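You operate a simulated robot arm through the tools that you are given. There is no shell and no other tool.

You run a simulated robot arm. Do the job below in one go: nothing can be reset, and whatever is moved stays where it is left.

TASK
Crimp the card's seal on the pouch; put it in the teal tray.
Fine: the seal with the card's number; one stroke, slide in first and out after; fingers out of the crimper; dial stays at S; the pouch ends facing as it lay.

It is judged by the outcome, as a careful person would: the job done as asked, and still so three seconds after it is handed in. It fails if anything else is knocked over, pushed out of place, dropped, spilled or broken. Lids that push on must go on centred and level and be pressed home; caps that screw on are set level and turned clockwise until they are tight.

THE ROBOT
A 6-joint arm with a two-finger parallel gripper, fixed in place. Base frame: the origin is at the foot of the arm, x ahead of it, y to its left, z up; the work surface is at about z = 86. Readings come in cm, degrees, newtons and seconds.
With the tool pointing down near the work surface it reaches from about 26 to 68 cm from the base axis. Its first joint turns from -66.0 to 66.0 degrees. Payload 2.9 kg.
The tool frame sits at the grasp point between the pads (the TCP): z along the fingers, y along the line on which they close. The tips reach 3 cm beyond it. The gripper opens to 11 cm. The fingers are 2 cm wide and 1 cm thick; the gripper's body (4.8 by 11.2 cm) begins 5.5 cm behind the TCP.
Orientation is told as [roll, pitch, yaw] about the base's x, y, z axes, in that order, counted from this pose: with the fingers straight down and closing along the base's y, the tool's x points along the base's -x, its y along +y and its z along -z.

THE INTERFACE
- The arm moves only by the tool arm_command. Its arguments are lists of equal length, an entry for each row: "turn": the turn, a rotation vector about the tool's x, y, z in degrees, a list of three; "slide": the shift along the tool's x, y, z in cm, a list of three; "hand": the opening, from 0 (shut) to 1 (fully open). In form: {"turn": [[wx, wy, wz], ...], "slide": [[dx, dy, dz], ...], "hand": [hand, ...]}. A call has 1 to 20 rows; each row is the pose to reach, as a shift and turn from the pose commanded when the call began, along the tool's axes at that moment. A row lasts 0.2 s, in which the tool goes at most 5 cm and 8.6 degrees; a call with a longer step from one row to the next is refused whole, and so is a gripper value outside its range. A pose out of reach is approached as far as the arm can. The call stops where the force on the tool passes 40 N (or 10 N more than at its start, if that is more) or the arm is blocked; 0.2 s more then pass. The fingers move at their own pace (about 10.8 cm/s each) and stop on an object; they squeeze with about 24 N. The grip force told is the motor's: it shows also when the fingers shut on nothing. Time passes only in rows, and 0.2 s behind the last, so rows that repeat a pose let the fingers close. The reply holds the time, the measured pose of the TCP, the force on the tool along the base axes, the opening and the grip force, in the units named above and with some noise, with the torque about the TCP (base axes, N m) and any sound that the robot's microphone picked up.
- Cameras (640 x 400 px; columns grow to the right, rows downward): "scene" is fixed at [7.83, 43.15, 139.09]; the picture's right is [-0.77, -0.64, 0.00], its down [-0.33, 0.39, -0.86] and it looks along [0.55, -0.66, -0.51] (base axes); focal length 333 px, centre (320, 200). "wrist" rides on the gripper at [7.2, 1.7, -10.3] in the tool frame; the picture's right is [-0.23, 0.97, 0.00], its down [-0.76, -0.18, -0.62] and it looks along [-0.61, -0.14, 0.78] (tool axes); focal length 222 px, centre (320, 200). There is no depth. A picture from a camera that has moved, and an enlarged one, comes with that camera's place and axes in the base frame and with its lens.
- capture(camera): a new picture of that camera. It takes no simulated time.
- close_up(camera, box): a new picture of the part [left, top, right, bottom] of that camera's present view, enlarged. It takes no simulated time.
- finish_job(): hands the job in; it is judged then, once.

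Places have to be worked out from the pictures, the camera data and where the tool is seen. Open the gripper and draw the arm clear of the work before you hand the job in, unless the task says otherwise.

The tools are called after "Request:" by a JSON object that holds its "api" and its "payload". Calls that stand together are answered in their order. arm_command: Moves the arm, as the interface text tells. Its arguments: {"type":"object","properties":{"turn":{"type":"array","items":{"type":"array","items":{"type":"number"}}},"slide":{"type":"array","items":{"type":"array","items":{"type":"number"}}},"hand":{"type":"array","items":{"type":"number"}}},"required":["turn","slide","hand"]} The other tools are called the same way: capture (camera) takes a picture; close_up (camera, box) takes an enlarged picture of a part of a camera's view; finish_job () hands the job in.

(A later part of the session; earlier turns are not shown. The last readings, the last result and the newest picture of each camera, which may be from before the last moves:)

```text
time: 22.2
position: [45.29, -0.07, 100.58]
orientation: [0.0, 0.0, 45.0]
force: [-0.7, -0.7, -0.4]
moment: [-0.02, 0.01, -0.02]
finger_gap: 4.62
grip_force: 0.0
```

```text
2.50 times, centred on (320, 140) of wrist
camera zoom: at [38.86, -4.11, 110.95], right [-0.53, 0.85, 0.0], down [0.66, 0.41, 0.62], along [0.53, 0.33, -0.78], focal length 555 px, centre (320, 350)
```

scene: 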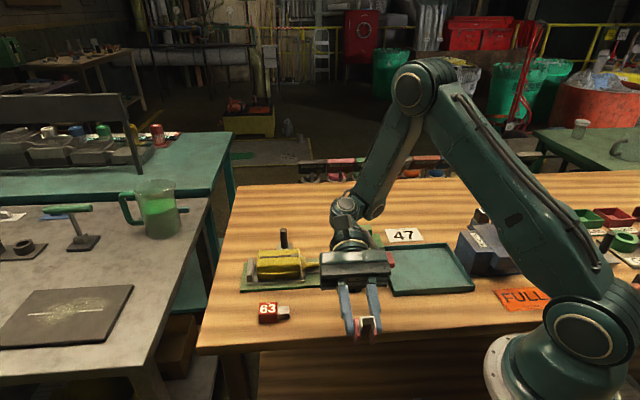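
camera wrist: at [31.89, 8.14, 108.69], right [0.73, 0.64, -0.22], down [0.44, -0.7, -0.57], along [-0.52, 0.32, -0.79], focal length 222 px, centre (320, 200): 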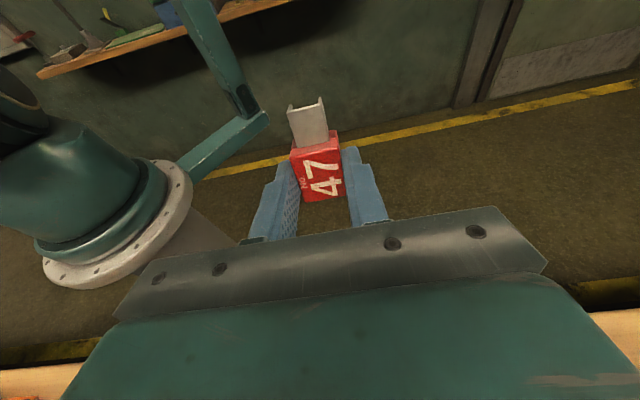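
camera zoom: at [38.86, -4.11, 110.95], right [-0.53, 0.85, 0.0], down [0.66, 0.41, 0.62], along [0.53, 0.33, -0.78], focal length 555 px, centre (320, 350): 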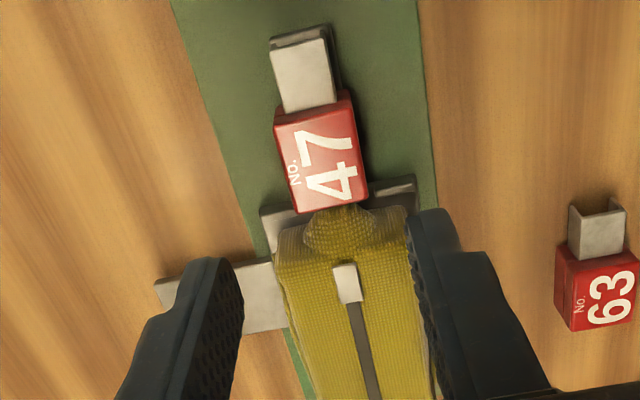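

The seal sits level and square on the neck, clear of the shoulder. Next is the slide handle: I put the post at about (55.6, −0.95), top near z 92.9. I'll rise, turn to yaw −45° so the fingers close along the slide direction, and hover above it.

Request:
{"api": "arm_command", "payload": {"turn": [[0, 0, 0], [0, 0, 7.5], [0, 0, 15], [0, 0, 22.5], [0, 0, 30], [0, 0, 37.5], [0, 0, 45], [0, 0, 52.5], [0, 0, 60], [0, 0, 67.5], [0, 0, 75], [0, 0, 82.5], [0, 0, 90]], "slide": [[0, 0, -4.4], [-0.55, -0.66, -4.4], [-1.1, -1.32, -4.4], [-1.66, -1.98, -4.4], [-2.2, -2.64, -4.4], [-2.77, -3.3, -4.4], [-3.32, -3.96, -4.4], [-3.88, -4.62, -4.4], [-4.43, -5.28, -4.4], [-5.0, -5.94, -4.4], [-5.54, -6.6, -4.4], [-6.1, -7.26, -4.4], [-6.65, -7.92, -4.4]], "hand": [0.5, 0.6, 0.6, 0.6, 0.6, 0.6, 0.6, 0.6, 0.6, 0.6, 0.6, 0.6, 0.6]}}

Request:
{"api": "capture", "payload": {"camera": "wrist"}}

Request:
{"api": "close_up", "payload": {"camera": "scene", "box": [230, 170, 410, 300]}}

```text
time: 25.0
position: [55.53, -0.82, 104.96]
orientation: [0.0, -0.1, -45.1]
force: [0.1, -0.4, -0.6]
moment: [0.01, 0.0, 0.06]
finger_gap: 6.6
grip_force: 0.2
```

```text
taken
camera wrist: at [51.57, 5.35, 115.28], right [0.85, 0.53, 0.0], down [0.41, -0.67, 0.62], along [0.33, -0.53, -0.78], focal length 222 px, centre (320, 200)
```

wrist: 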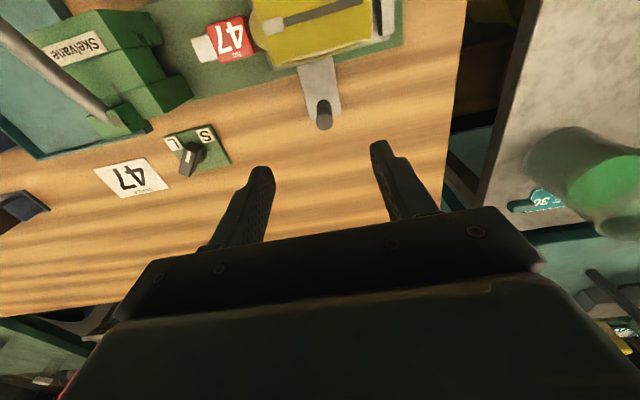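

```text
3.08 times, centred on (320, 235) of scene
camera zoom: at [7.83, 43.15, 139.09], right [-0.77, -0.64, 0.0], down [-0.33, 0.39, -0.86], along [0.55, -0.66, -0.51], focal length 1025 px, centre (320, 92)
```

zoom: 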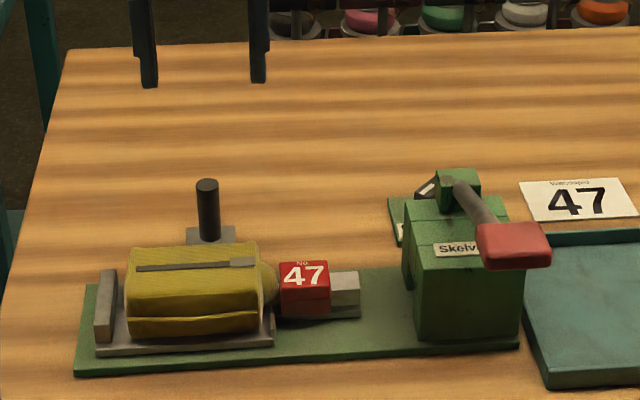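

Now I can see the dial with its S and L marks. I'll zoom on the dial and the post.

Request:
{"api": "close_up", "payload": {"camera": "wrist", "box": [150, 110, 250, 190]}}

Request:
{"api": "close_up", "payload": {"camera": "wrist", "box": [280, 40, 380, 150]}}

Request:
{"api": "close_up", "payload": {"camera": "wrist", "box": [0, 0, 260, 160]}}

```text
5.00 times, centred on (200, 150) of wrist
camera zoom: at [51.57, 5.35, 115.28], right [0.85, 0.53, 0.0], down [0.41, -0.67, 0.62], along [0.33, -0.53, -0.78], focal length 1111 px, centre (920, 450)
```

zoom: 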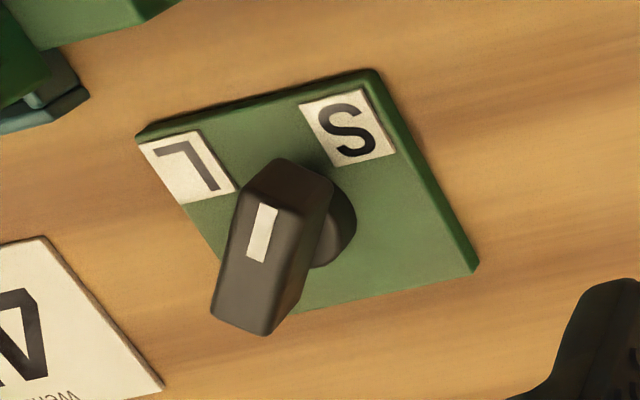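

```text
3.64 times, centred on (330, 95) of wrist
camera zoom: at [51.57, 5.35, 115.28], right [0.85, 0.53, 0.0], down [0.41, -0.67, 0.62], along [0.33, -0.53, -0.78], focal length 808 px, centre (284, 582)
```

zoom: 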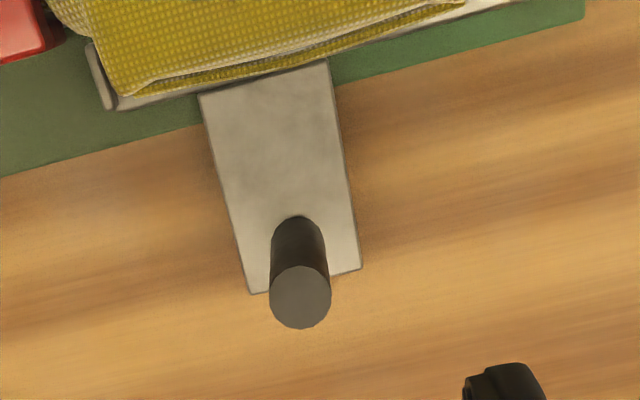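

```text
2.46 times, centred on (130, 80) of wrist
camera zoom: at [51.57, 5.35, 115.28], right [0.85, 0.53, 0.0], down [0.41, -0.67, 0.62], along [0.33, -0.53, -0.78], focal length 547 px, centre (788, 495)
```

zoom: 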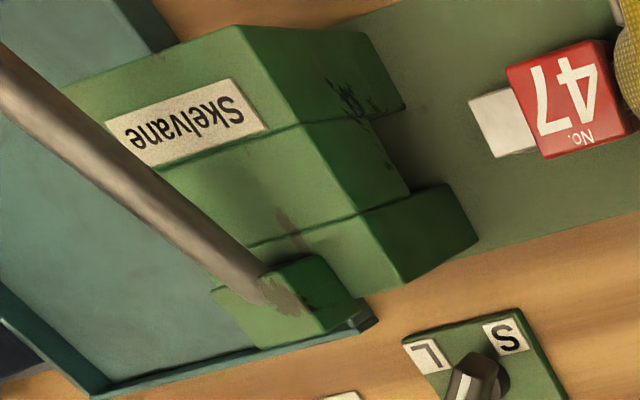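

The bar on the dial points at S, so I'll leave it alone. The post is at about (56.05, −1.0), 1.65 cm across, from z 87.6 to 92.9. I'll shift over it and descend with the fingers open.

Request:
{"api": "arm_command", "payload": {"turn": [[0, 0, 0], [0, 0, 0], [0, 0, 0], [0, 0, 0], [0, 0, 0]], "slide": [[-0.5, 0.2, 3], [-0.5, 0.2, 6.5], [-0.5, 0.2, 10], [-0.5, 0.2, 13], [-0.5, 0.2, 13.3]], "hand": [0.6, 0.6, 0.6, 0.6, 0.6]}}

Request:
{"api": "capture", "payload": {"camera": "wrist"}}

Request:
{"api": "close_up", "payload": {"camera": "scene", "box": [230, 190, 350, 290]}}

```text
time: 26.2
position: [55.92, -1.15, 91.64]
orientation: [0.0, 0.0, -45.1]
force: [-0.7, 0.4, 1.2]
moment: [0.0, -0.02, -0.01]
finger_gap: 6.58
grip_force: 0.0
```

```text
taken
camera wrist: at [52.02, 5.12, 101.96], right [0.85, 0.53, 0.0], down [0.41, -0.66, 0.62], along [0.33, -0.53, -0.78], focal length 222 px, centre (320, 200)
```

wrist: 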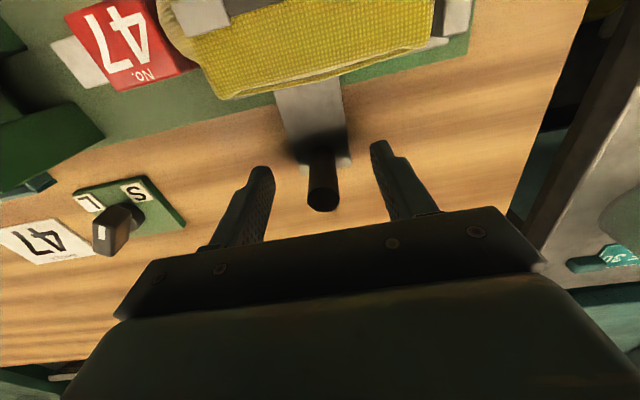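

```text
4.00 times, centred on (290, 240) of scene
camera zoom: at [7.83, 43.15, 139.09], right [-0.77, -0.64, 0.0], down [-0.33, 0.39, -0.86], along [0.55, -0.66, -0.51], focal length 1332 px, centre (440, 40)
```

zoom: 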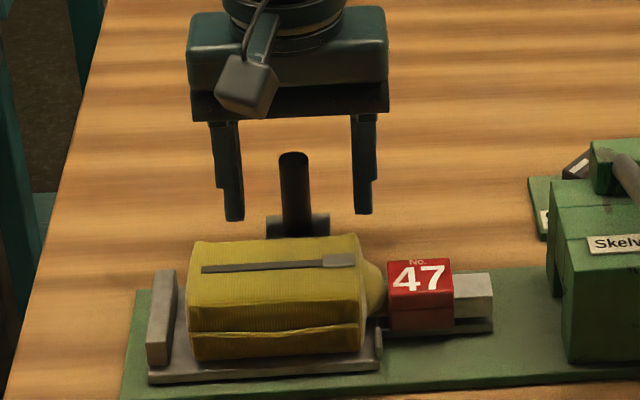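

The post is centred between the fingers. I'll close to a loose 2 cm gap around it so nothing is levered sideways.

Request:
{"api": "arm_command", "payload": {"turn": [[0, 0, 0], [0, 0, 0], [0, 0, 0], [0, 0, 0], [0, 0, 0]], "slide": [[0, 0, 0], [0, 0, 0], [0, 0, 0], [0, 0, 0], [0, 0, 0]], "hand": [0.45, 0.35, 0.25, 0.18, 0.18]}}

Request:
{"api": "close_up", "payload": {"camera": "wrist", "box": [220, 80, 420, 240]}}

```text
time: 27.4
position: [56.02, -1.08, 91.68]
orientation: [0.0, 0.1, -45.0]
force: [-0.6, 1.2, 0.1]
moment: [-0.01, -0.01, 0.0]
finger_gap: 2.0
grip_force: 0.8
```

```text
2.50 times, centred on (320, 160) of wrist
camera zoom: at [52.03, 5.13, 102.01], right [0.85, 0.53, 0.0], down [0.41, -0.66, 0.62], along [0.33, -0.53, -0.78], focal length 555 px, centre (320, 300)
```

zoom: 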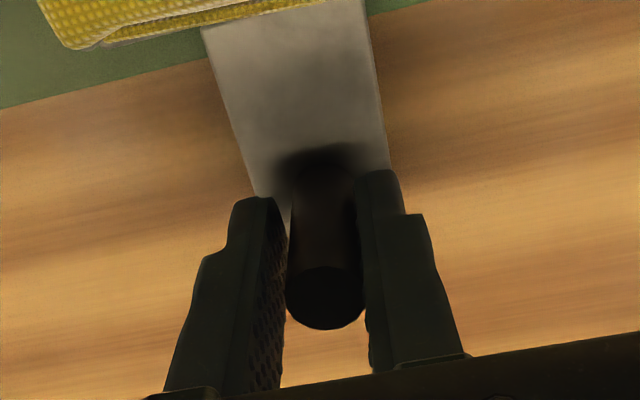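

The fingers loosely enclose the post. I'll push the slide toward the crimper slowly, 4 cm first, and then check the seal against the entry.

Request:
{"api": "arm_command", "payload": {"turn": [[0, 0, 0], [0, 0, 0], [0, 0, 0], [0, 0, 0], [0, 0, 0], [0, 0, 0], [0, 0, 0], [0, 0, 0], [0, 0, 0], [0, 0, 0], [0, 0, 0]], "slide": [[0, -0.1, 0], [0, -0.3, 0], [0, -0.6, 0], [0, -1.0, 0], [0, -1.4, 0], [0, -1.8, 0], [0, -2.2, 0], [0, -2.6, 0], [0, -2.9, 0], [0, -3.1, 0], [0, -3.2, 0]], "hand": [0.18, 0.18, 0.18, 0.18, 0.18, 0.18, 0.18, 0.18, 0.18, 0.18, 0.18]}}

Request:
{"api": "close_up", "payload": {"camera": "scene", "box": [250, 210, 410, 300]}}

Request:
{"api": "capture", "payload": {"camera": "wrist"}}

```text
time: 29.8
position: [53.84, -3.41, 91.62]
orientation: [0.1, -0.1, -44.9]
force: [0.6, -0.4, -1.8]
moment: [0.03, 0.01, 0.01]
finger_gap: 2.01
grip_force: 0.0
```

```text
4.00 times, centred on (330, 255) of scene
camera zoom: at [7.83, 43.15, 139.09], right [-0.77, -0.64, 0.0], down [-0.33, 0.39, -0.86], along [0.55, -0.66, -0.51], focal length 1332 px, centre (280, -20)
```

zoom: 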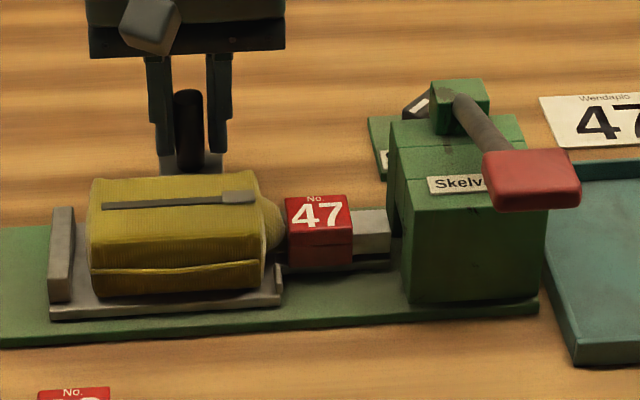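

```text
taken
camera wrist: at [49.79, 2.83, 101.95], right [0.85, 0.53, 0.0], down [0.41, -0.66, 0.62], along [0.33, -0.53, -0.78], focal length 222 px, centre (320, 200)
```

wrist: 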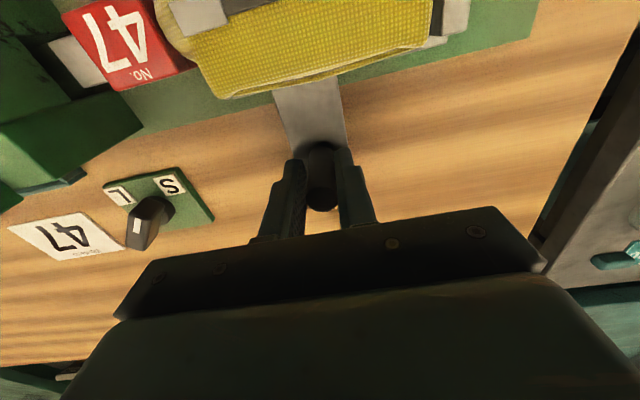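

The slide moves freely and the seal rides along. I'll check the clip against the tunnel mouth before it enters.

Request:
{"api": "close_up", "payload": {"camera": "wrist", "box": [0, 0, 200, 130]}}

Request:
{"api": "close_up", "payload": {"camera": "scene", "box": [315, 240, 375, 285]}}

```text
3.08 times, centred on (100, 65) of wrist
camera zoom: at [49.79, 2.83, 101.95], right [0.85, 0.53, 0.0], down [0.41, -0.66, 0.62], along [0.33, -0.53, -0.78], focal length 684 px, centre (997, 615)
```

zoom: 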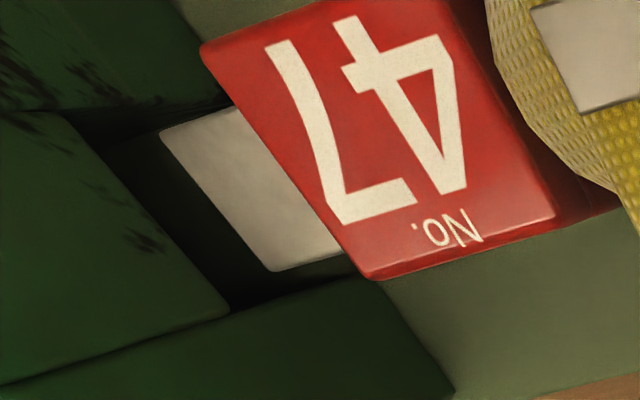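

```text
8.89 times, centred on (345, 262) of scene
camera zoom: at [7.83, 43.15, 139.09], right [-0.77, -0.64, 0.0], down [-0.33, 0.39, -0.86], along [0.55, -0.66, -0.51], focal length 2960 px, centre (98, -356)
```

zoom: 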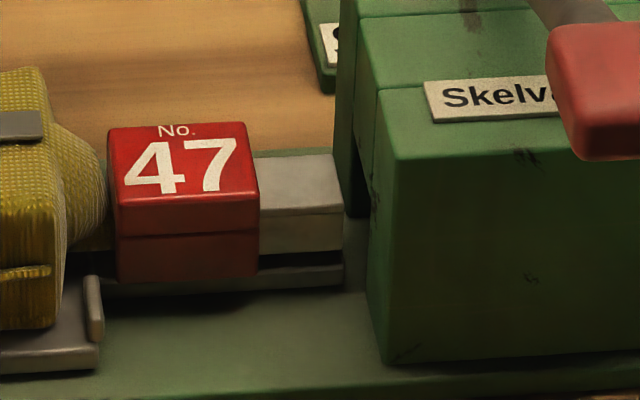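

The grey clip is lined up and entering the tunnel. I'm not sure the red block clears the lintel, so I'll advance to just before it reaches the face and look again.

Request:
{"api": "arm_command", "payload": {"turn": [[0, 0, 0], [0, 0, 0], [0, 0, 0], [0, 0, 0], [0, 0, 0], [0, 0, 0], [0, 0, 0], [0, 0, 0]], "slide": [[0, -0.1, 0], [0, -0.3, 0], [0, -0.6, 0], [0, -1.0, 0], [0, -1.4, 0], [0, -1.7, 0], [0, -1.9, 0], [0, -2.0, 0]], "hand": [0.18, 0.18, 0.18, 0.18, 0.18, 0.18, 0.18, 0.18]}}

Request:
{"api": "close_up", "payload": {"camera": "scene", "box": [315, 235, 375, 280]}}

Request:
{"api": "close_up", "payload": {"camera": "wrist", "box": [0, 0, 200, 130]}}

```text
time: 31.6
position: [52.32, -4.86, 91.65]
orientation: [0.1, 0.0, -45.0]
force: [0.6, 1.3, 0.1]
moment: [-0.02, 0.01, 0.03]
finger_gap: 2.01
grip_force: 0.6
```

```text
8.89 times, centred on (345, 258) of scene
camera zoom: at [7.83, 43.15, 139.09], right [-0.77, -0.64, 0.0], down [-0.33, 0.39, -0.86], along [0.55, -0.66, -0.51], focal length 2960 px, centre (98, -311)
```

zoom: 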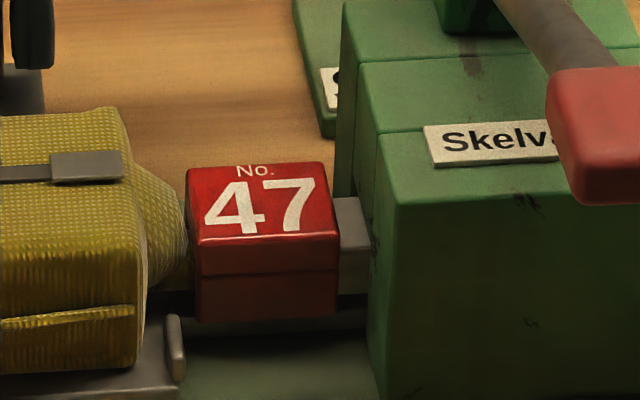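

```text
3.08 times, centred on (100, 65) of wrist
camera zoom: at [48.37, 1.41, 101.99], right [0.85, 0.53, 0.0], down [0.41, -0.66, 0.62], along [0.33, -0.53, -0.78], focal length 684 px, centre (997, 615)
```

zoom: 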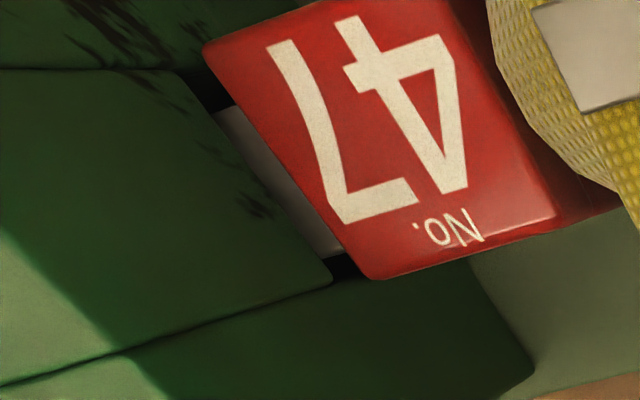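

The lintel's lower edge measures about z 89.8 to 90.3 against a red top of about 90.2, so it may or may not pass. I'll nudge forward in small steps and watch for force.

Request:
{"api": "arm_command", "payload": {"turn": [[0, 0, 0], [0, 0, 0], [0, 0, 0], [0, 0, 0], [0, 0, 0]], "slide": [[0, -0.1, 0], [0, -0.2, 0], [0, -0.3, 0], [0, -0.4, 0], [0, -0.5, 0]], "hand": [0.18, 0.18, 0.18, 0.18, 0.18]}}

Request:
{"api": "close_up", "payload": {"camera": "scene", "box": [315, 235, 375, 280]}}

Request:
{"api": "close_up", "payload": {"camera": "wrist", "box": [0, 0, 200, 130]}}

```text
time: 32.8
position: [52.04, -5.17, 91.78]
orientation: [0.1, 0.0, -45.0]
force: [-0.3, -0.1, 0.6]
moment: [-0.01, 0.01, 0.04]
finger_gap: 2.0
grip_force: 0.0
```

```text
8.89 times, centred on (345, 258) of scene
camera zoom: at [7.83, 43.15, 139.09], right [-0.77, -0.64, 0.0], down [-0.33, 0.39, -0.86], along [0.55, -0.66, -0.51], focal length 2960 px, centre (98, -311)
```

zoom: 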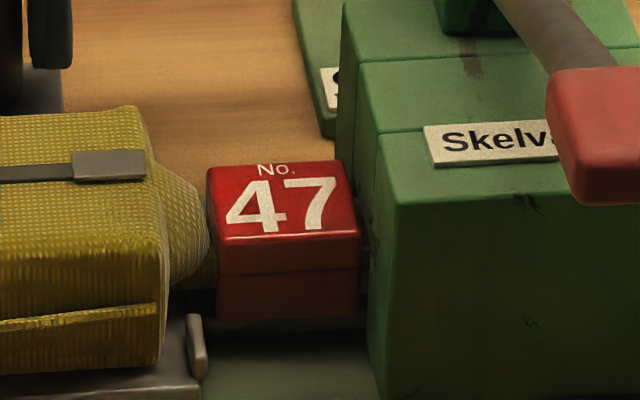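

```text
3.08 times, centred on (100, 65) of wrist
camera zoom: at [47.98, 1.09, 102.01], right [0.85, 0.53, 0.0], down [0.41, -0.66, 0.62], along [0.33, -0.53, -0.78], focal length 684 px, centre (997, 615)
```

zoom: 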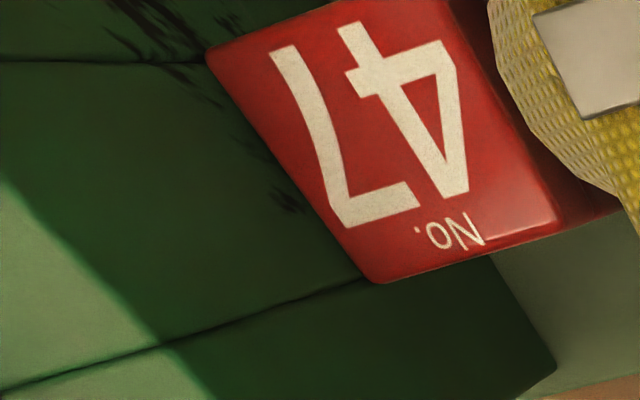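

Still no force, and the red face is now within about 0.3 cm of the crimper face. I'll continue in 0.1 cm steps.

Request:
{"api": "arm_command", "payload": {"turn": [[0, 0, 0], [0, 0, 0], [0, 0, 0]], "slide": [[0, -0.1, 0], [0, -0.2, 0], [0, -0.3, 0]], "hand": [0.18, 0.18, 0.18]}}

Request:
{"api": "close_up", "payload": {"camera": "scene", "box": [315, 235, 375, 280]}}

Request:
{"api": "close_up", "payload": {"camera": "wrist", "box": [0, 0, 200, 130]}}

```text
time: 33.6
position: [51.77, -5.33, 91.59]
orientation: [0.0, 0.0, -45.1]
force: [2.1, 0.6, 0.7]
moment: [-0.01, -0.02, -0.04]
finger_gap: 2.04
grip_force: 0.9
```

```text
8.89 times, centred on (345, 258) of scene
camera zoom: at [7.83, 43.16, 139.09], right [-0.77, -0.64, 0.0], down [-0.33, 0.39, -0.86], along [0.55, -0.66, -0.51], focal length 2960 px, centre (98, -311)
```

zoom: 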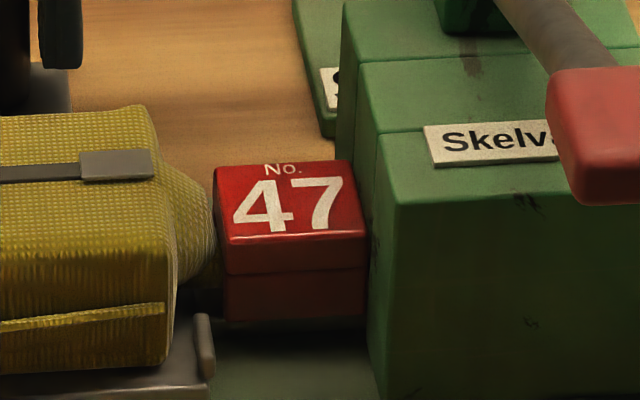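

```text
3.08 times, centred on (100, 65) of wrist
camera zoom: at [47.78, 0.92, 101.99], right [0.85, 0.53, 0.0], down [0.41, -0.66, 0.62], along [0.33, -0.53, -0.78], focal length 684 px, centre (997, 615)
```

zoom: 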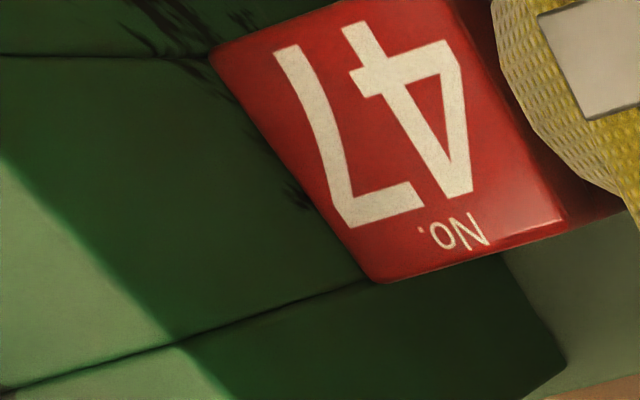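

The carriage moved only about 0.17 cm for the last 0.3 cm, with a slight reaction force, so it may be reaching a stop. I'll nudge 0.1 to 0.2 cm more to check.

Request:
{"api": "arm_command", "payload": {"turn": [[0, 0, 0], [0, 0, 0], [0, 0, 0]], "slide": [[0, -0.1, 0], [0, -0.15, 0], [0, -0.2, 0]], "hand": [0.18, 0.18, 0.18]}}

Request:
{"api": "close_up", "payload": {"camera": "scene", "box": [315, 235, 375, 280]}}

Request:
{"api": "close_up", "payload": {"camera": "scene", "box": [250, 200, 350, 280]}}

```text
time: 34.4
position: [51.7, -5.36, 91.66]
orientation: [0.1, 0.1, -44.9]
force: [3.4, 6.6, 1.0]
moment: [0.01, -0.02, 0.04]
finger_gap: 2.33
grip_force: 4.2
```

```text
8.89 times, centred on (345, 258) of scene
camera zoom: at [7.83, 43.17, 139.09], right [-0.77, -0.64, 0.0], down [-0.33, 0.39, -0.86], along [0.55, -0.66, -0.51], focal length 2960 px, centre (98, -311)
```

zoom: 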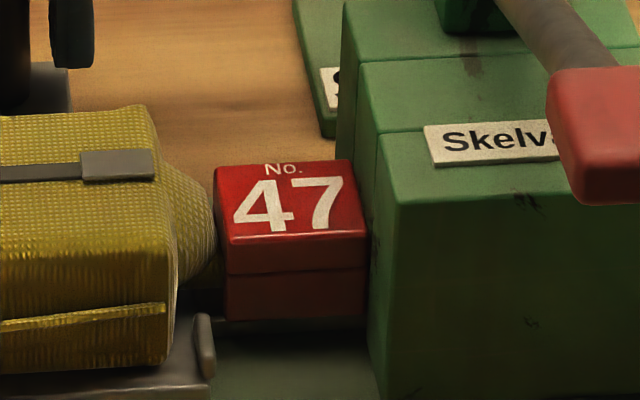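

```text
5.00 times, centred on (300, 240) of scene
camera zoom: at [7.83, 43.17, 139.09], right [-0.77, -0.64, 0.0], down [-0.33, 0.39, -0.86], along [0.55, -0.66, -0.51], focal length 1665 px, centre (420, 0)
```

zoom: 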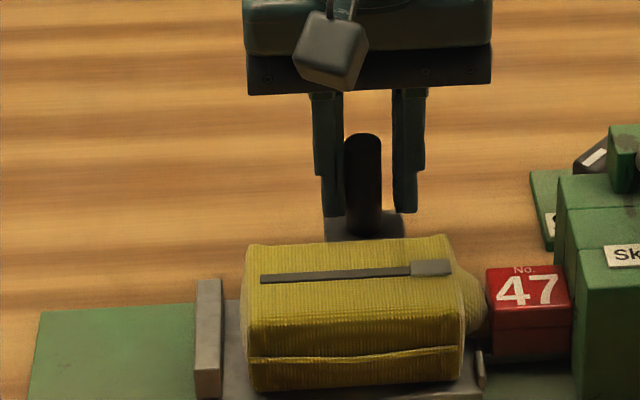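

The carriage has stopped: about 7 N of reaction, and the red face sits right at the crimper face with the clip inside. To confirm it's a firm end stop, I'll grip the post properly and lean on it a little more.

Request:
{"api": "arm_command", "payload": {"turn": [[0, 0, 0], [0, 0, 0], [0, 0, 0], [0, 0, 0]], "slide": [[0, 0, 0], [0, 0, 0], [0, 0, 0], [0, 0, 0]], "hand": [0.12, 0.1, 0.1, 0.1]}}

Request:
{"api": "arm_command", "payload": {"turn": [[0, 0, 0], [0, 0, 0], [0, 0, 0]], "slide": [[0, -0.1, 0], [0, -0.2, 0], [0, -0.2, 0]], "hand": [0.1, 0.1, 0.1]}}

Request:
{"api": "close_up", "payload": {"camera": "scene", "box": [315, 235, 375, 280]}}

```text
time: 35.4
position: [51.67, -5.51, 91.62]
orientation: [0.1, 0.1, -44.8]
force: [12.6, 17.9, -1.5]
moment: [-0.09, -0.3, 0.05]
finger_gap: 2.19
grip_force: 11.3
```

```text
time: 36.2
position: [51.61, -5.53, 91.67]
orientation: [0.2, 0.1, -44.8]
force: [18.3, 20.5, -6.2]
moment: [0.02, -0.15, 0.03]
finger_gap: 2.48
grip_force: 13.5
```

```text
8.89 times, centred on (345, 258) of scene
camera zoom: at [7.88, 43.2, 139.07], right [-0.77, -0.64, 0.0], down [-0.33, 0.39, -0.86], along [0.55, -0.66, -0.51], focal length 2960 px, centre (98, -311)
```

zoom: 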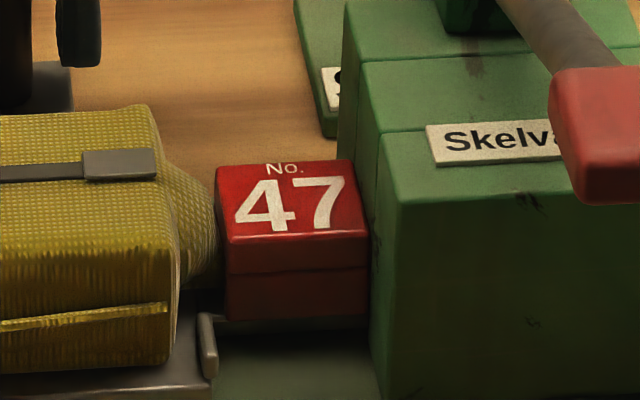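

That's a firm stop at about 27 N with no further travel and no shift of the seal relative to the pouch. I'll relieve the load, open the fingers and rise straight off the post.

Request:
{"api": "arm_command", "payload": {"turn": [[0, 0, 0], [0, 0, 0], [0, 0, 0], [0, 0, 0], [0, 0, 0]], "slide": [[0, 0.15, 0], [0, 0.3, 0], [0, 0.4, 0], [0, 0.4, 0], [0, 0.4, 0]], "hand": [0.2, 0.3, 0.4, 0.4, 0.4]}}

Request:
{"api": "close_up", "payload": {"camera": "wrist", "box": [0, 0, 200, 130]}}

Request:
{"api": "close_up", "payload": {"camera": "scene", "box": [250, 200, 400, 300]}}

```text
time: 37.4
position: [51.8, -5.42, 91.65]
orientation: [-0.1, 0.0, -45.1]
force: [-0.2, -1.0, -0.8]
moment: [-0.02, 0.0, 0.01]
finger_gap: 4.4
grip_force: 0.0
```

```text
3.08 times, centred on (100, 65) of wrist
camera zoom: at [47.8, 0.87, 101.96], right [0.85, 0.53, 0.0], down [0.41, -0.66, 0.62], along [0.33, -0.53, -0.78], focal length 684 px, centre (997, 615)
```

zoom: 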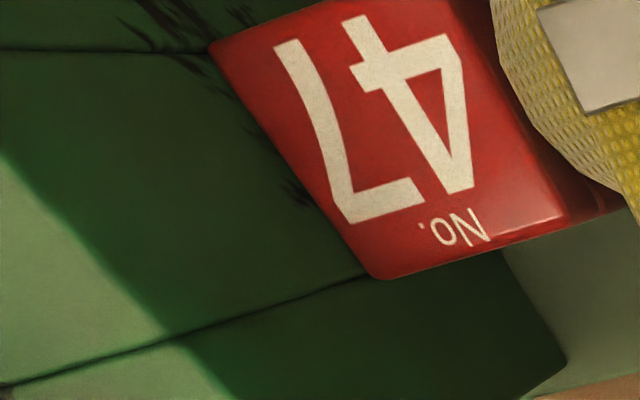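

```text
4.00 times, centred on (325, 250) of scene
camera zoom: at [7.83, 43.15, 139.09], right [-0.77, -0.64, 0.0], down [-0.33, 0.39, -0.86], along [0.55, -0.66, -0.51], focal length 1332 px, centre (300, 0)
```

zoom: 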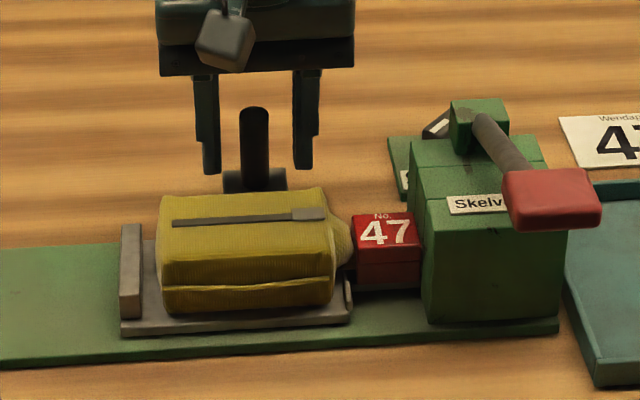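

The carriage stays in, and the clip is fully inside with the red block outside the face. Now the lever: its handle top is near (29.4, −0.6, 101). I'll rise off the post, close the fingers and travel over to hover above the handle.

Request:
{"api": "arm_command", "payload": {"turn": [[0, 0, 0], [0, 0, 0], [0, 0, 0], [0, 0, 0], [0, 0, 0], [0, 0, 0], [0, 0, 0], [0, 0, 0], [0, 0, 0], [0, 0, 0], [0, 0, 0], [0, 0, 0], [0, 0, 0]], "slide": [[0, 0, -2], [0, 0, -5], [0, 0, -9], [0, 0, -13], [0, 0, -17], [2.4, -1.55, -17], [4.8, -3.1, -17], [7.2, -4.66, -17], [9.6, -6.2, -17], [12, -7.8, -17], [14.4, -9.3, -17], [16.8, -10.9, -17], [19.2, -12.4, -17]], "hand": [0.4, 0.4, 0.4, 0.4, 0.3, 0.2, 0.1, 0, 0, 0, 0, 0, 0]}}

Request:
{"api": "capture", "payload": {"camera": "scene"}}

Request:
{"api": "capture", "payload": {"camera": "wrist"}}

```text
time: 40.2
position: [29.49, -0.63, 108.62]
orientation: [-0.1, 0.0, -44.9]
force: [0.0, 0.3, 0.0]
moment: [-0.01, -0.03, -0.04]
finger_gap: 0.0
grip_force: 23.8
```

```text
taken
```

scene: 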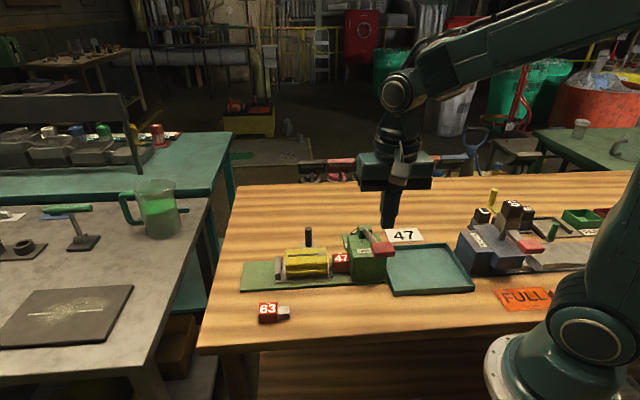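

```text
taken
camera wrist: at [25.34, 5.58, 119.0], right [0.85, 0.53, 0.0], down [0.41, -0.66, 0.62], along [0.33, -0.53, -0.78], focal length 222 px, centre (320, 200)
```

wrist: 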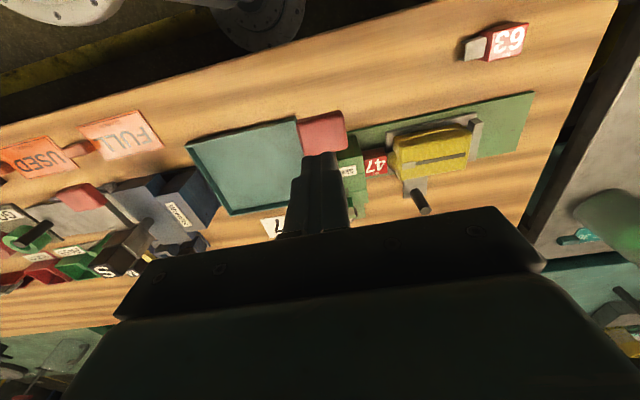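

I'm hovering near the handle. I'll zoom both views to line the fingertips up with the red grip.

Request:
{"api": "close_up", "payload": {"camera": "wrist", "box": [260, 90, 380, 210]}}

Request:
{"api": "close_up", "payload": {"camera": "scene", "box": [340, 180, 440, 290]}}

```text
3.33 times, centred on (320, 150) of wrist
camera zoom: at [25.34, 5.58, 119.0], right [0.85, 0.53, 0.0], down [0.41, -0.66, 0.62], along [0.33, -0.53, -0.78], focal length 740 px, centre (320, 367)
```

zoom: 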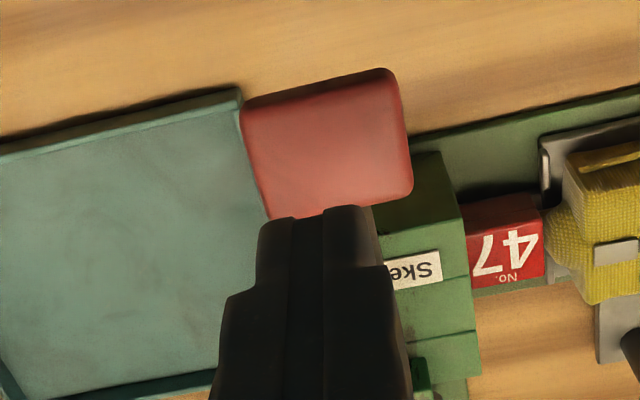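

```text
3.64 times, centred on (390, 235) of scene
camera zoom: at [7.83, 43.15, 139.09], right [-0.77, -0.64, 0.0], down [-0.33, 0.39, -0.86], along [0.55, -0.66, -0.51], focal length 1211 px, centre (66, 73)
```

zoom: 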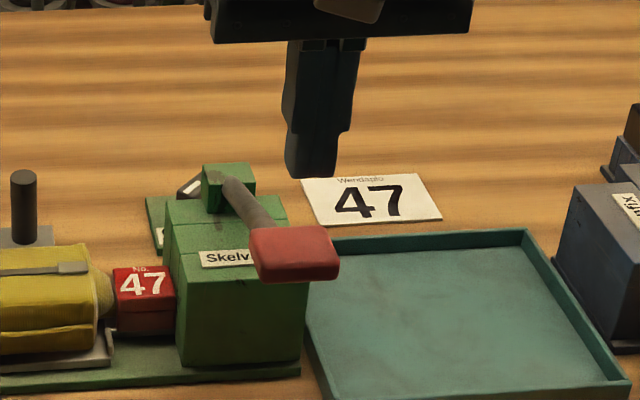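

The fingertips are right over the handle centre (about 29.5, −0.65). I'll come down onto it and start the single press, drifting slightly outward to follow the arc.

Request:
{"api": "arm_command", "payload": {"turn": [[0, 0, 0], [0, 0, 0], [0, 0, 0], [0, 0, 0], [0, 0, 0], [0, 0, 0]], "slide": [[0, 0, 1.5], [0, 0, 3], [0, 0, 4], [0, 0, 4.5], [0, 0, 5.0], [0.1, 0, 5.5]], "hand": [0, 0, 0, 0, 0, 0]}}

Request:
{"api": "close_up", "payload": {"camera": "scene", "box": [320, 200, 430, 300]}}

```text
time: 41.6
position: [29.4, -0.5, 103.16]
orientation: [0.0, 0.0, -45.1]
force: [-1.7, 0.7, 4.7]
moment: [0.01, 0.04, -0.02]
finger_gap: 0.0
grip_force: 24.0
```

```text
4.00 times, centred on (375, 250) of scene
camera zoom: at [7.82, 43.16, 139.09], right [-0.77, -0.64, 0.0], down [-0.33, 0.39, -0.86], along [0.55, -0.66, -0.51], focal length 1332 px, centre (100, 0)
```

zoom: 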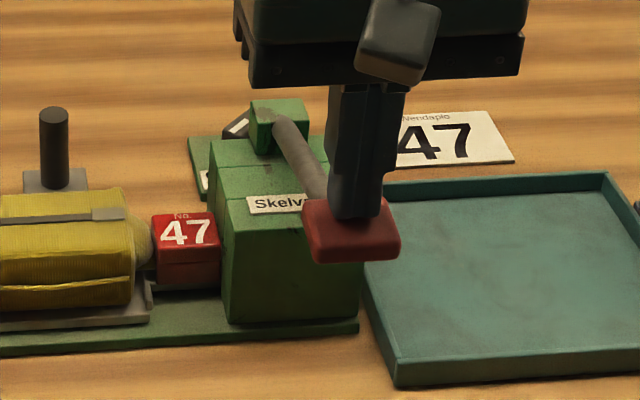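

The fingers are squarely on the handle (4.7 N, spring resistance). I'll continue the same stroke down.

Request:
{"api": "arm_command", "payload": {"turn": [[0, 0, 0], [0, 0, 0], [0, 0, 0], [0, 0, 0], [0, 0, 0], [0, 0, 0], [0, 0, 0], [0, 0, 0]], "slide": [[0.1, 0, 0.4], [0.2, 0, 0.8], [0.3, 0, 1.2], [0.4, 0, 1.6], [0.5, 0, 2.0], [0.55, 0, 2.4], [0.6, 0, 2.8], [0.65, 0, 3.2]], "hand": [0, 0, 0, 0, 0, 0, 0, 0]}}

Request:
{"api": "close_up", "payload": {"camera": "scene", "box": [320, 200, 430, 300]}}

```text
time: 43.4
position: [29.03, -0.03, 99.93]
orientation: [0.0, 0.0, -45.0]
force: [-3.9, 2.3, 7.0]
moment: [-0.03, 0.08, -0.04]
finger_gap: 0.0
grip_force: 23.8
```

```text
4.00 times, centred on (375, 250) of scene
camera zoom: at [7.81, 43.16, 139.09], right [-0.77, -0.64, 0.0], down [-0.33, 0.39, -0.86], along [0.55, -0.66, -0.51], focal length 1332 px, centre (100, 0)
```

zoom: 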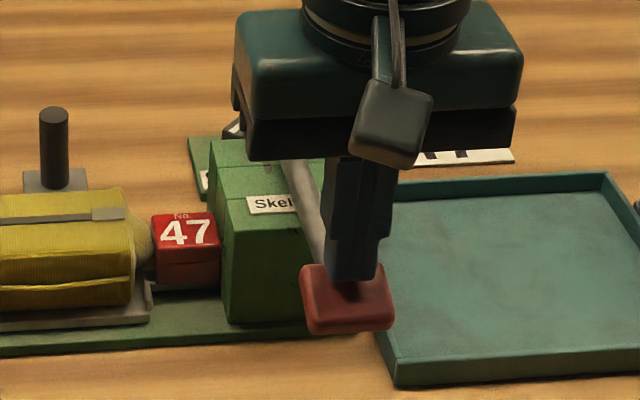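

The lever is travelling smoothly (about 7 N). I'll keep pressing toward its stop.

Request:
{"api": "arm_command", "payload": {"turn": [[0, 0, 0], [0, 0, 0], [0, 0, 0], [0, 0, 0], [0, 0, 0], [0, 0, 0]], "slide": [[0, 0, 0.4], [0, 0, 0.8], [0, 0, 1.2], [0, 0, 1.6], [0, 0, 2.0], [0, 0, 2.4]], "hand": [0, 0, 0, 0, 0, 0]}}

Request:
{"api": "close_up", "payload": {"camera": "scene", "box": [320, 200, 430, 300]}}

```text
time: 44.1
position: [28.93, 0.03, 99.31]
orientation: [0.1, 0.0, -44.9]
force: [-8.0, 1.5, 18.9]
moment: [-0.13, 0.14, -0.1]
finger_gap: 0.0
grip_force: 24.1
stopped in row 3: the force on the tool passed its limit at 51 N (the readings are from after the stop); the commanded pose is now the measured one
```

```text
4.00 times, centred on (375, 250) of scene
camera zoom: at [7.79, 43.16, 139.09], right [-0.77, -0.64, 0.0], down [-0.33, 0.39, -0.86], along [0.55, -0.66, -0.51], focal length 1332 px, centre (100, 0)
```

zoom: 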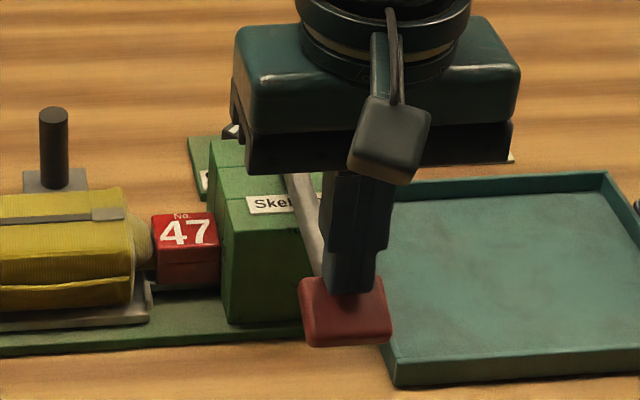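

It stopped at 51 N, which is either the bottom of the stroke or the crimp resistance, and no sound was heard. Without letting go, I'll press a little further in small steps to see whether it's a hard stop.

Request:
{"api": "arm_command", "payload": {"turn": [[0, 0, 0], [0, 0, 0], [0, 0, 0]], "slide": [[0, 0, 0.1], [0, 0, 0.2], [0, 0, 0.3]], "hand": [0, 0, 0]}}

Request:
{"api": "close_up", "payload": {"camera": "scene", "box": [330, 220, 420, 300]}}

Request:
{"api": "capture", "payload": {"camera": "wrist"}}

```text
time: 44.5
position: [28.98, -0.02, 99.26]
orientation: [0.2, 0.1, -44.8]
force: [-7.7, 0.1, 19.2]
moment: [-0.17, 0.14, -0.01]
finger_gap: 0.0
grip_force: 23.9
stopped in row 2: the force on the tool passed its limit at 45 N (the readings are from after the stop); the commanded pose is now the measured one
```

```text
5.00 times, centred on (375, 260) of scene
camera zoom: at [7.79, 43.15, 139.09], right [-0.77, -0.64, 0.0], down [-0.33, 0.39, -0.86], along [0.55, -0.66, -0.51], focal length 1665 px, centre (45, -100)
```

zoom: 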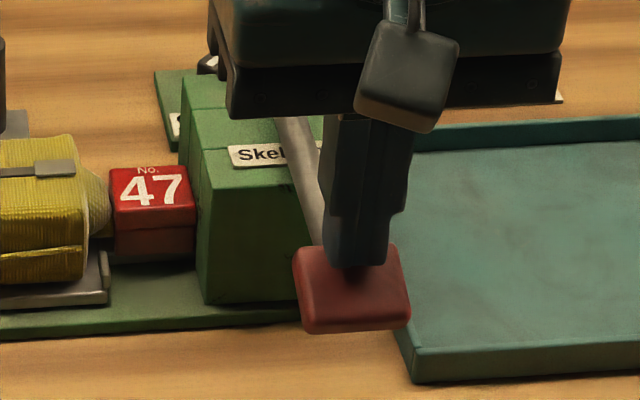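

```text
taken
camera wrist: at [24.92, 6.23, 109.59], right [0.85, 0.53, 0.0], down [0.41, -0.66, 0.62], along [0.33, -0.53, -0.78], focal length 222 px, centre (320, 200)
```

wrist: 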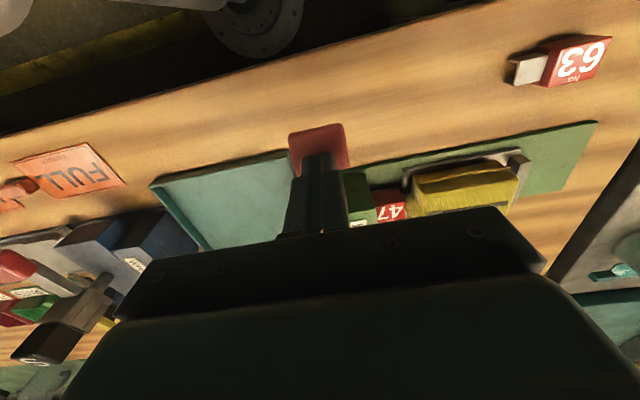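

Another 0.2 cm of command only raised the force to 45 N with no motion, so it behaves like a hard stop. I'll look closely at the lever and jaw region while still holding it down.

Request:
{"api": "close_up", "payload": {"camera": "scene", "box": [350, 225, 410, 285]}}

Request:
{"api": "close_up", "payload": {"camera": "scene", "box": [330, 240, 370, 280]}}

Request:
{"api": "close_up", "payload": {"camera": "wrist", "box": [270, 110, 450, 230]}}

```text
6.67 times, centred on (380, 255) of scene
camera zoom: at [7.79, 43.15, 139.09], right [-0.77, -0.64, 0.0], down [-0.33, 0.39, -0.86], along [0.55, -0.66, -0.51], focal length 2220 px, centre (-80, -167)
```

zoom: 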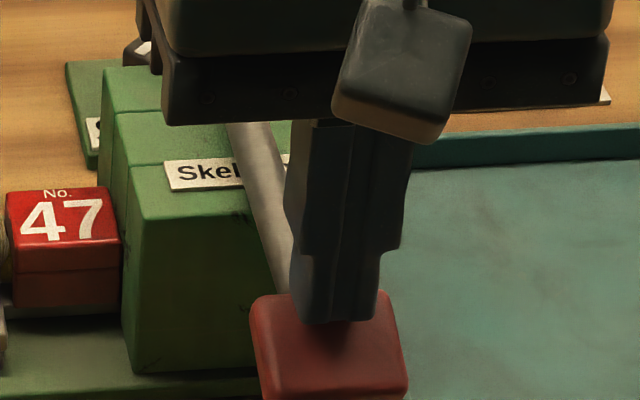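

```text
10.00 times, centred on (350, 260) of scene
camera zoom: at [7.79, 43.15, 139.09], right [-0.77, -0.64, 0.0], down [-0.33, 0.39, -0.86], along [0.55, -0.66, -0.51], focal length 3330 px, centre (20, -400)
```

zoom: 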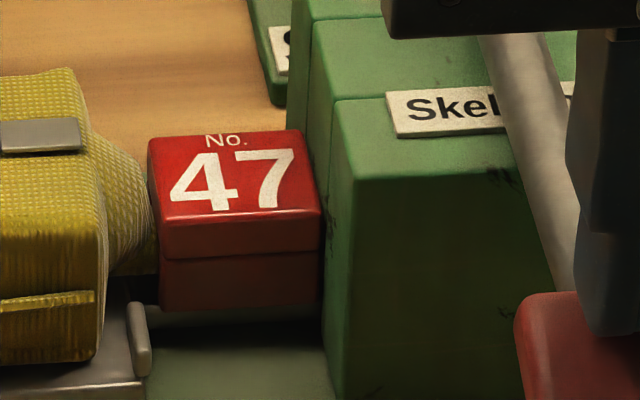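

```text
3.33 times, centred on (360, 170) of wrist
camera zoom: at [24.92, 6.23, 109.59], right [0.85, 0.53, 0.0], down [0.41, -0.66, 0.62], along [0.33, -0.53, -0.78], focal length 740 px, centre (187, 300)
```

zoom: 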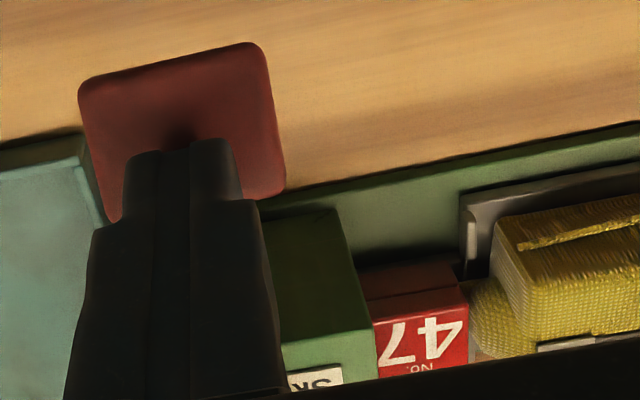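

The lever looks to be at the bottom of its travel. I'll hold firm pressure for a moment to be sure the stroke completes.

Request:
{"api": "arm_command", "payload": {"turn": [[0, 0, 0], [0, 0, 0], [0, 0, 0], [0, 0, 0], [0, 0, 0]], "slide": [[0, 0, 0.05], [0, 0, 0.1], [0, 0, 0.1], [0, 0, 0.1], [0, 0, 0.1]], "hand": [0, 0, 0, 0, 0]}}

```text
time: 45.1
position: [28.9, -0.03, 99.17]
orientation: [0.1, 0.0, -44.9]
force: [-7.8, 0.8, 19.1]
moment: [-0.09, 0.15, -0.01]
finger_gap: 0.0
grip_force: 24.0
stopped in row 2: the force on the tool passed its limit at 43 N (the readings are from after the stop); the commanded pose is now the measured one
```

The rest force stays at 19 N and z crept down slightly each time (99.31, 99.26, 99.17), so I want to know whether it's still yielding. I'll step by just 0.03 cm and hold.

Request:
{"api": "arm_command", "payload": {"turn": [[0, 0, 0], [0, 0, 0], [0, 0, 0], [0, 0, 0]], "slide": [[0, 0, 0.03], [0, 0, 0.03], [0, 0, 0.03], [0, 0, 0.03]], "hand": [0, 0, 0, 0]}}

```text
time: 46.1
position: [28.95, -0.07, 99.23]
orientation: [0.2, -0.1, -45.0]
force: [-14.5, 3.7, 36.7]
moment: [-0.16, 0.21, -0.13]
finger_gap: 0.02
grip_force: 23.8
```

Held at 36.7 N with no motion at all, so the lever is fully down. That completes the single stroke. I'll ease off and let the lever rise with the fingers.

Request:
{"api": "arm_command", "payload": {"turn": [[0, 0, 0], [0, 0, 0], [0, 0, 0], [0, 0, 0], [0, 0, 0], [0, 0, 0], [0, 0, 0], [0, 0, 0], [0, 0, 0], [0, 0, 0], [0, 0, 0], [0, 0, 0]], "slide": [[0, 0, -0.3], [0, 0, -0.8], [-0.1, 0, -1.3], [-0.2, 0, -1.8], [-0.3, 0, -2.3], [-0.4, 0, -2.8], [-0.5, 0, -3.4], [-0.6, 0, -4.0], [-0.6, 0, -5.0], [-0.6, 0, -6.5], [-0.6, 0, -8.0], [-0.6, 0, -10.0]], "hand": [0, 0, 0, 0, 0, 0, 0, 0, 0, 0, 0, 0]}}

Request:
{"api": "close_up", "payload": {"camera": "scene", "box": [240, 200, 430, 310]}}

Request:
{"api": "close_up", "payload": {"camera": "scene", "box": [330, 240, 370, 280]}}

```text
time: 48.7
position: [29.28, -0.5, 109.12]
orientation: [0.2, 0.1, -44.8]
force: [1.1, -0.2, -0.8]
moment: [0.03, 0.0, -0.02]
finger_gap: 0.0
grip_force: 23.5
```

```text
3.37 times, centred on (335, 255) of scene
camera zoom: at [7.83, 43.15, 139.09], right [-0.77, -0.64, 0.0], down [-0.33, 0.39, -0.86], along [0.55, -0.66, -0.51], focal length 1122 px, centre (270, 15)
```

zoom: 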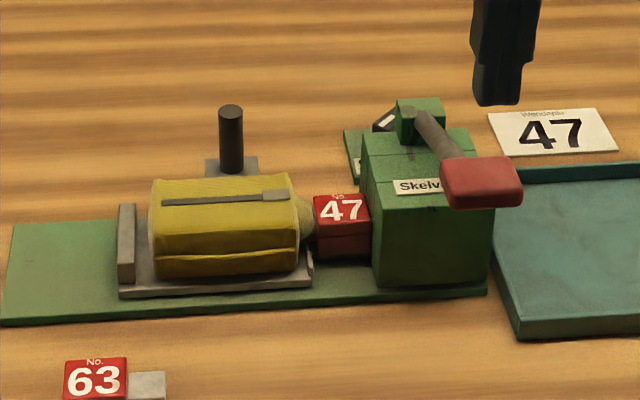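

```text
10.00 times, centred on (350, 260) of scene
camera zoom: at [7.83, 43.15, 139.09], right [-0.77, -0.64, 0.0], down [-0.33, 0.39, -0.86], along [0.55, -0.66, -0.51], focal length 3330 px, centre (20, -400)
```

zoom: 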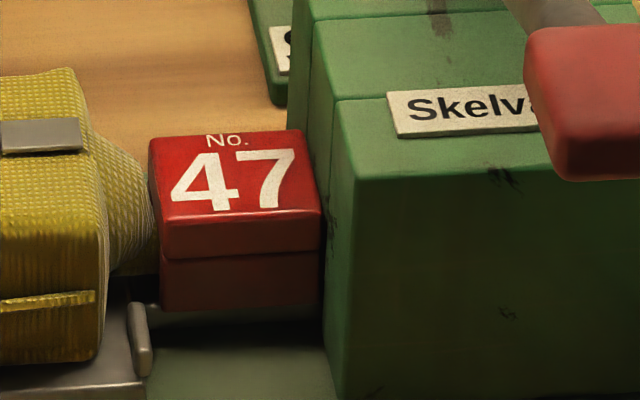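

The lever sprang back up and nothing has shifted. Now I'll return to the post (expected near (51.9, −5.15)) to draw the slide out.

Request:
{"api": "arm_command", "payload": {"turn": [[0, 0, 0], [0, 0, 0], [0, 0, 0], [0, 0, 0], [0, 0, 0], [0, 0, 0], [0, 0, 0], [0, 0, 0], [0, 0, 0], [0, 0, 0]], "slide": [[-2.4, 1.57, 0], [-4.8, 3.15, 0], [-7.2, 4.7, 0], [-9.6, 6.3, 0], [-12.0, 7.9, 0], [-14.5, 9.45, 0], [-17, 11, 0], [-19.3, 12.6, 0], [-19.3, 12.6, 3], [-19.3, 12.6, 5]], "hand": [0, 0, 0, 0, 0.1, 0.2, 0.3, 0.4, 0.45, 0.45]}}

Request:
{"api": "close_up", "payload": {"camera": "wrist", "box": [220, 20, 420, 220]}}

Request:
{"api": "close_up", "payload": {"camera": "wrist", "box": [0, 0, 260, 200]}}

```text
time: 50.9
position: [51.94, -5.1, 104.15]
orientation: [0.2, -0.1, -44.8]
force: [0.8, 0.7, 0.4]
moment: [0.0, -0.01, 0.02]
finger_gap: 4.93
grip_force: 0.1
```

```text
2.00 times, centred on (320, 120) of wrist
camera zoom: at [47.89, 1.15, 114.41], right [0.85, 0.53, 0.0], down [0.41, -0.66, 0.62], along [0.33, -0.53, -0.78], focal length 444 px, centre (320, 360)
```

zoom: 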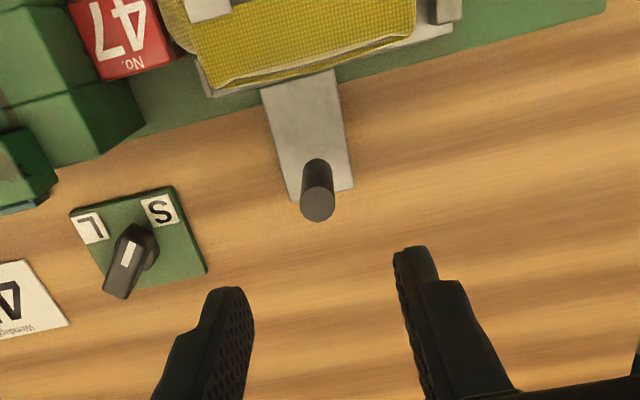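

```text
2.00 times, centred on (130, 100) of wrist
camera zoom: at [47.89, 1.15, 114.41], right [0.85, 0.53, 0.0], down [0.41, -0.66, 0.62], along [0.33, -0.53, -0.78], focal length 444 px, centre (700, 400)
```

zoom: 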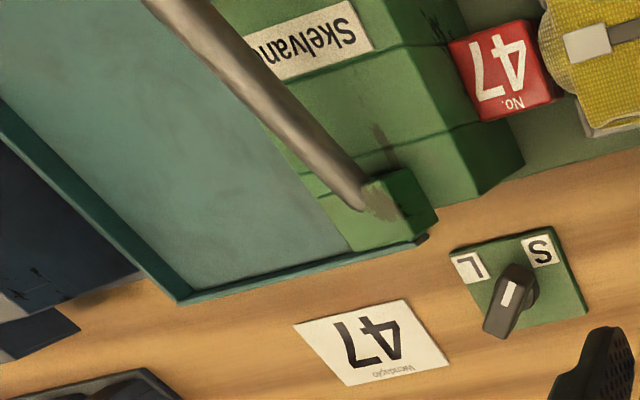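

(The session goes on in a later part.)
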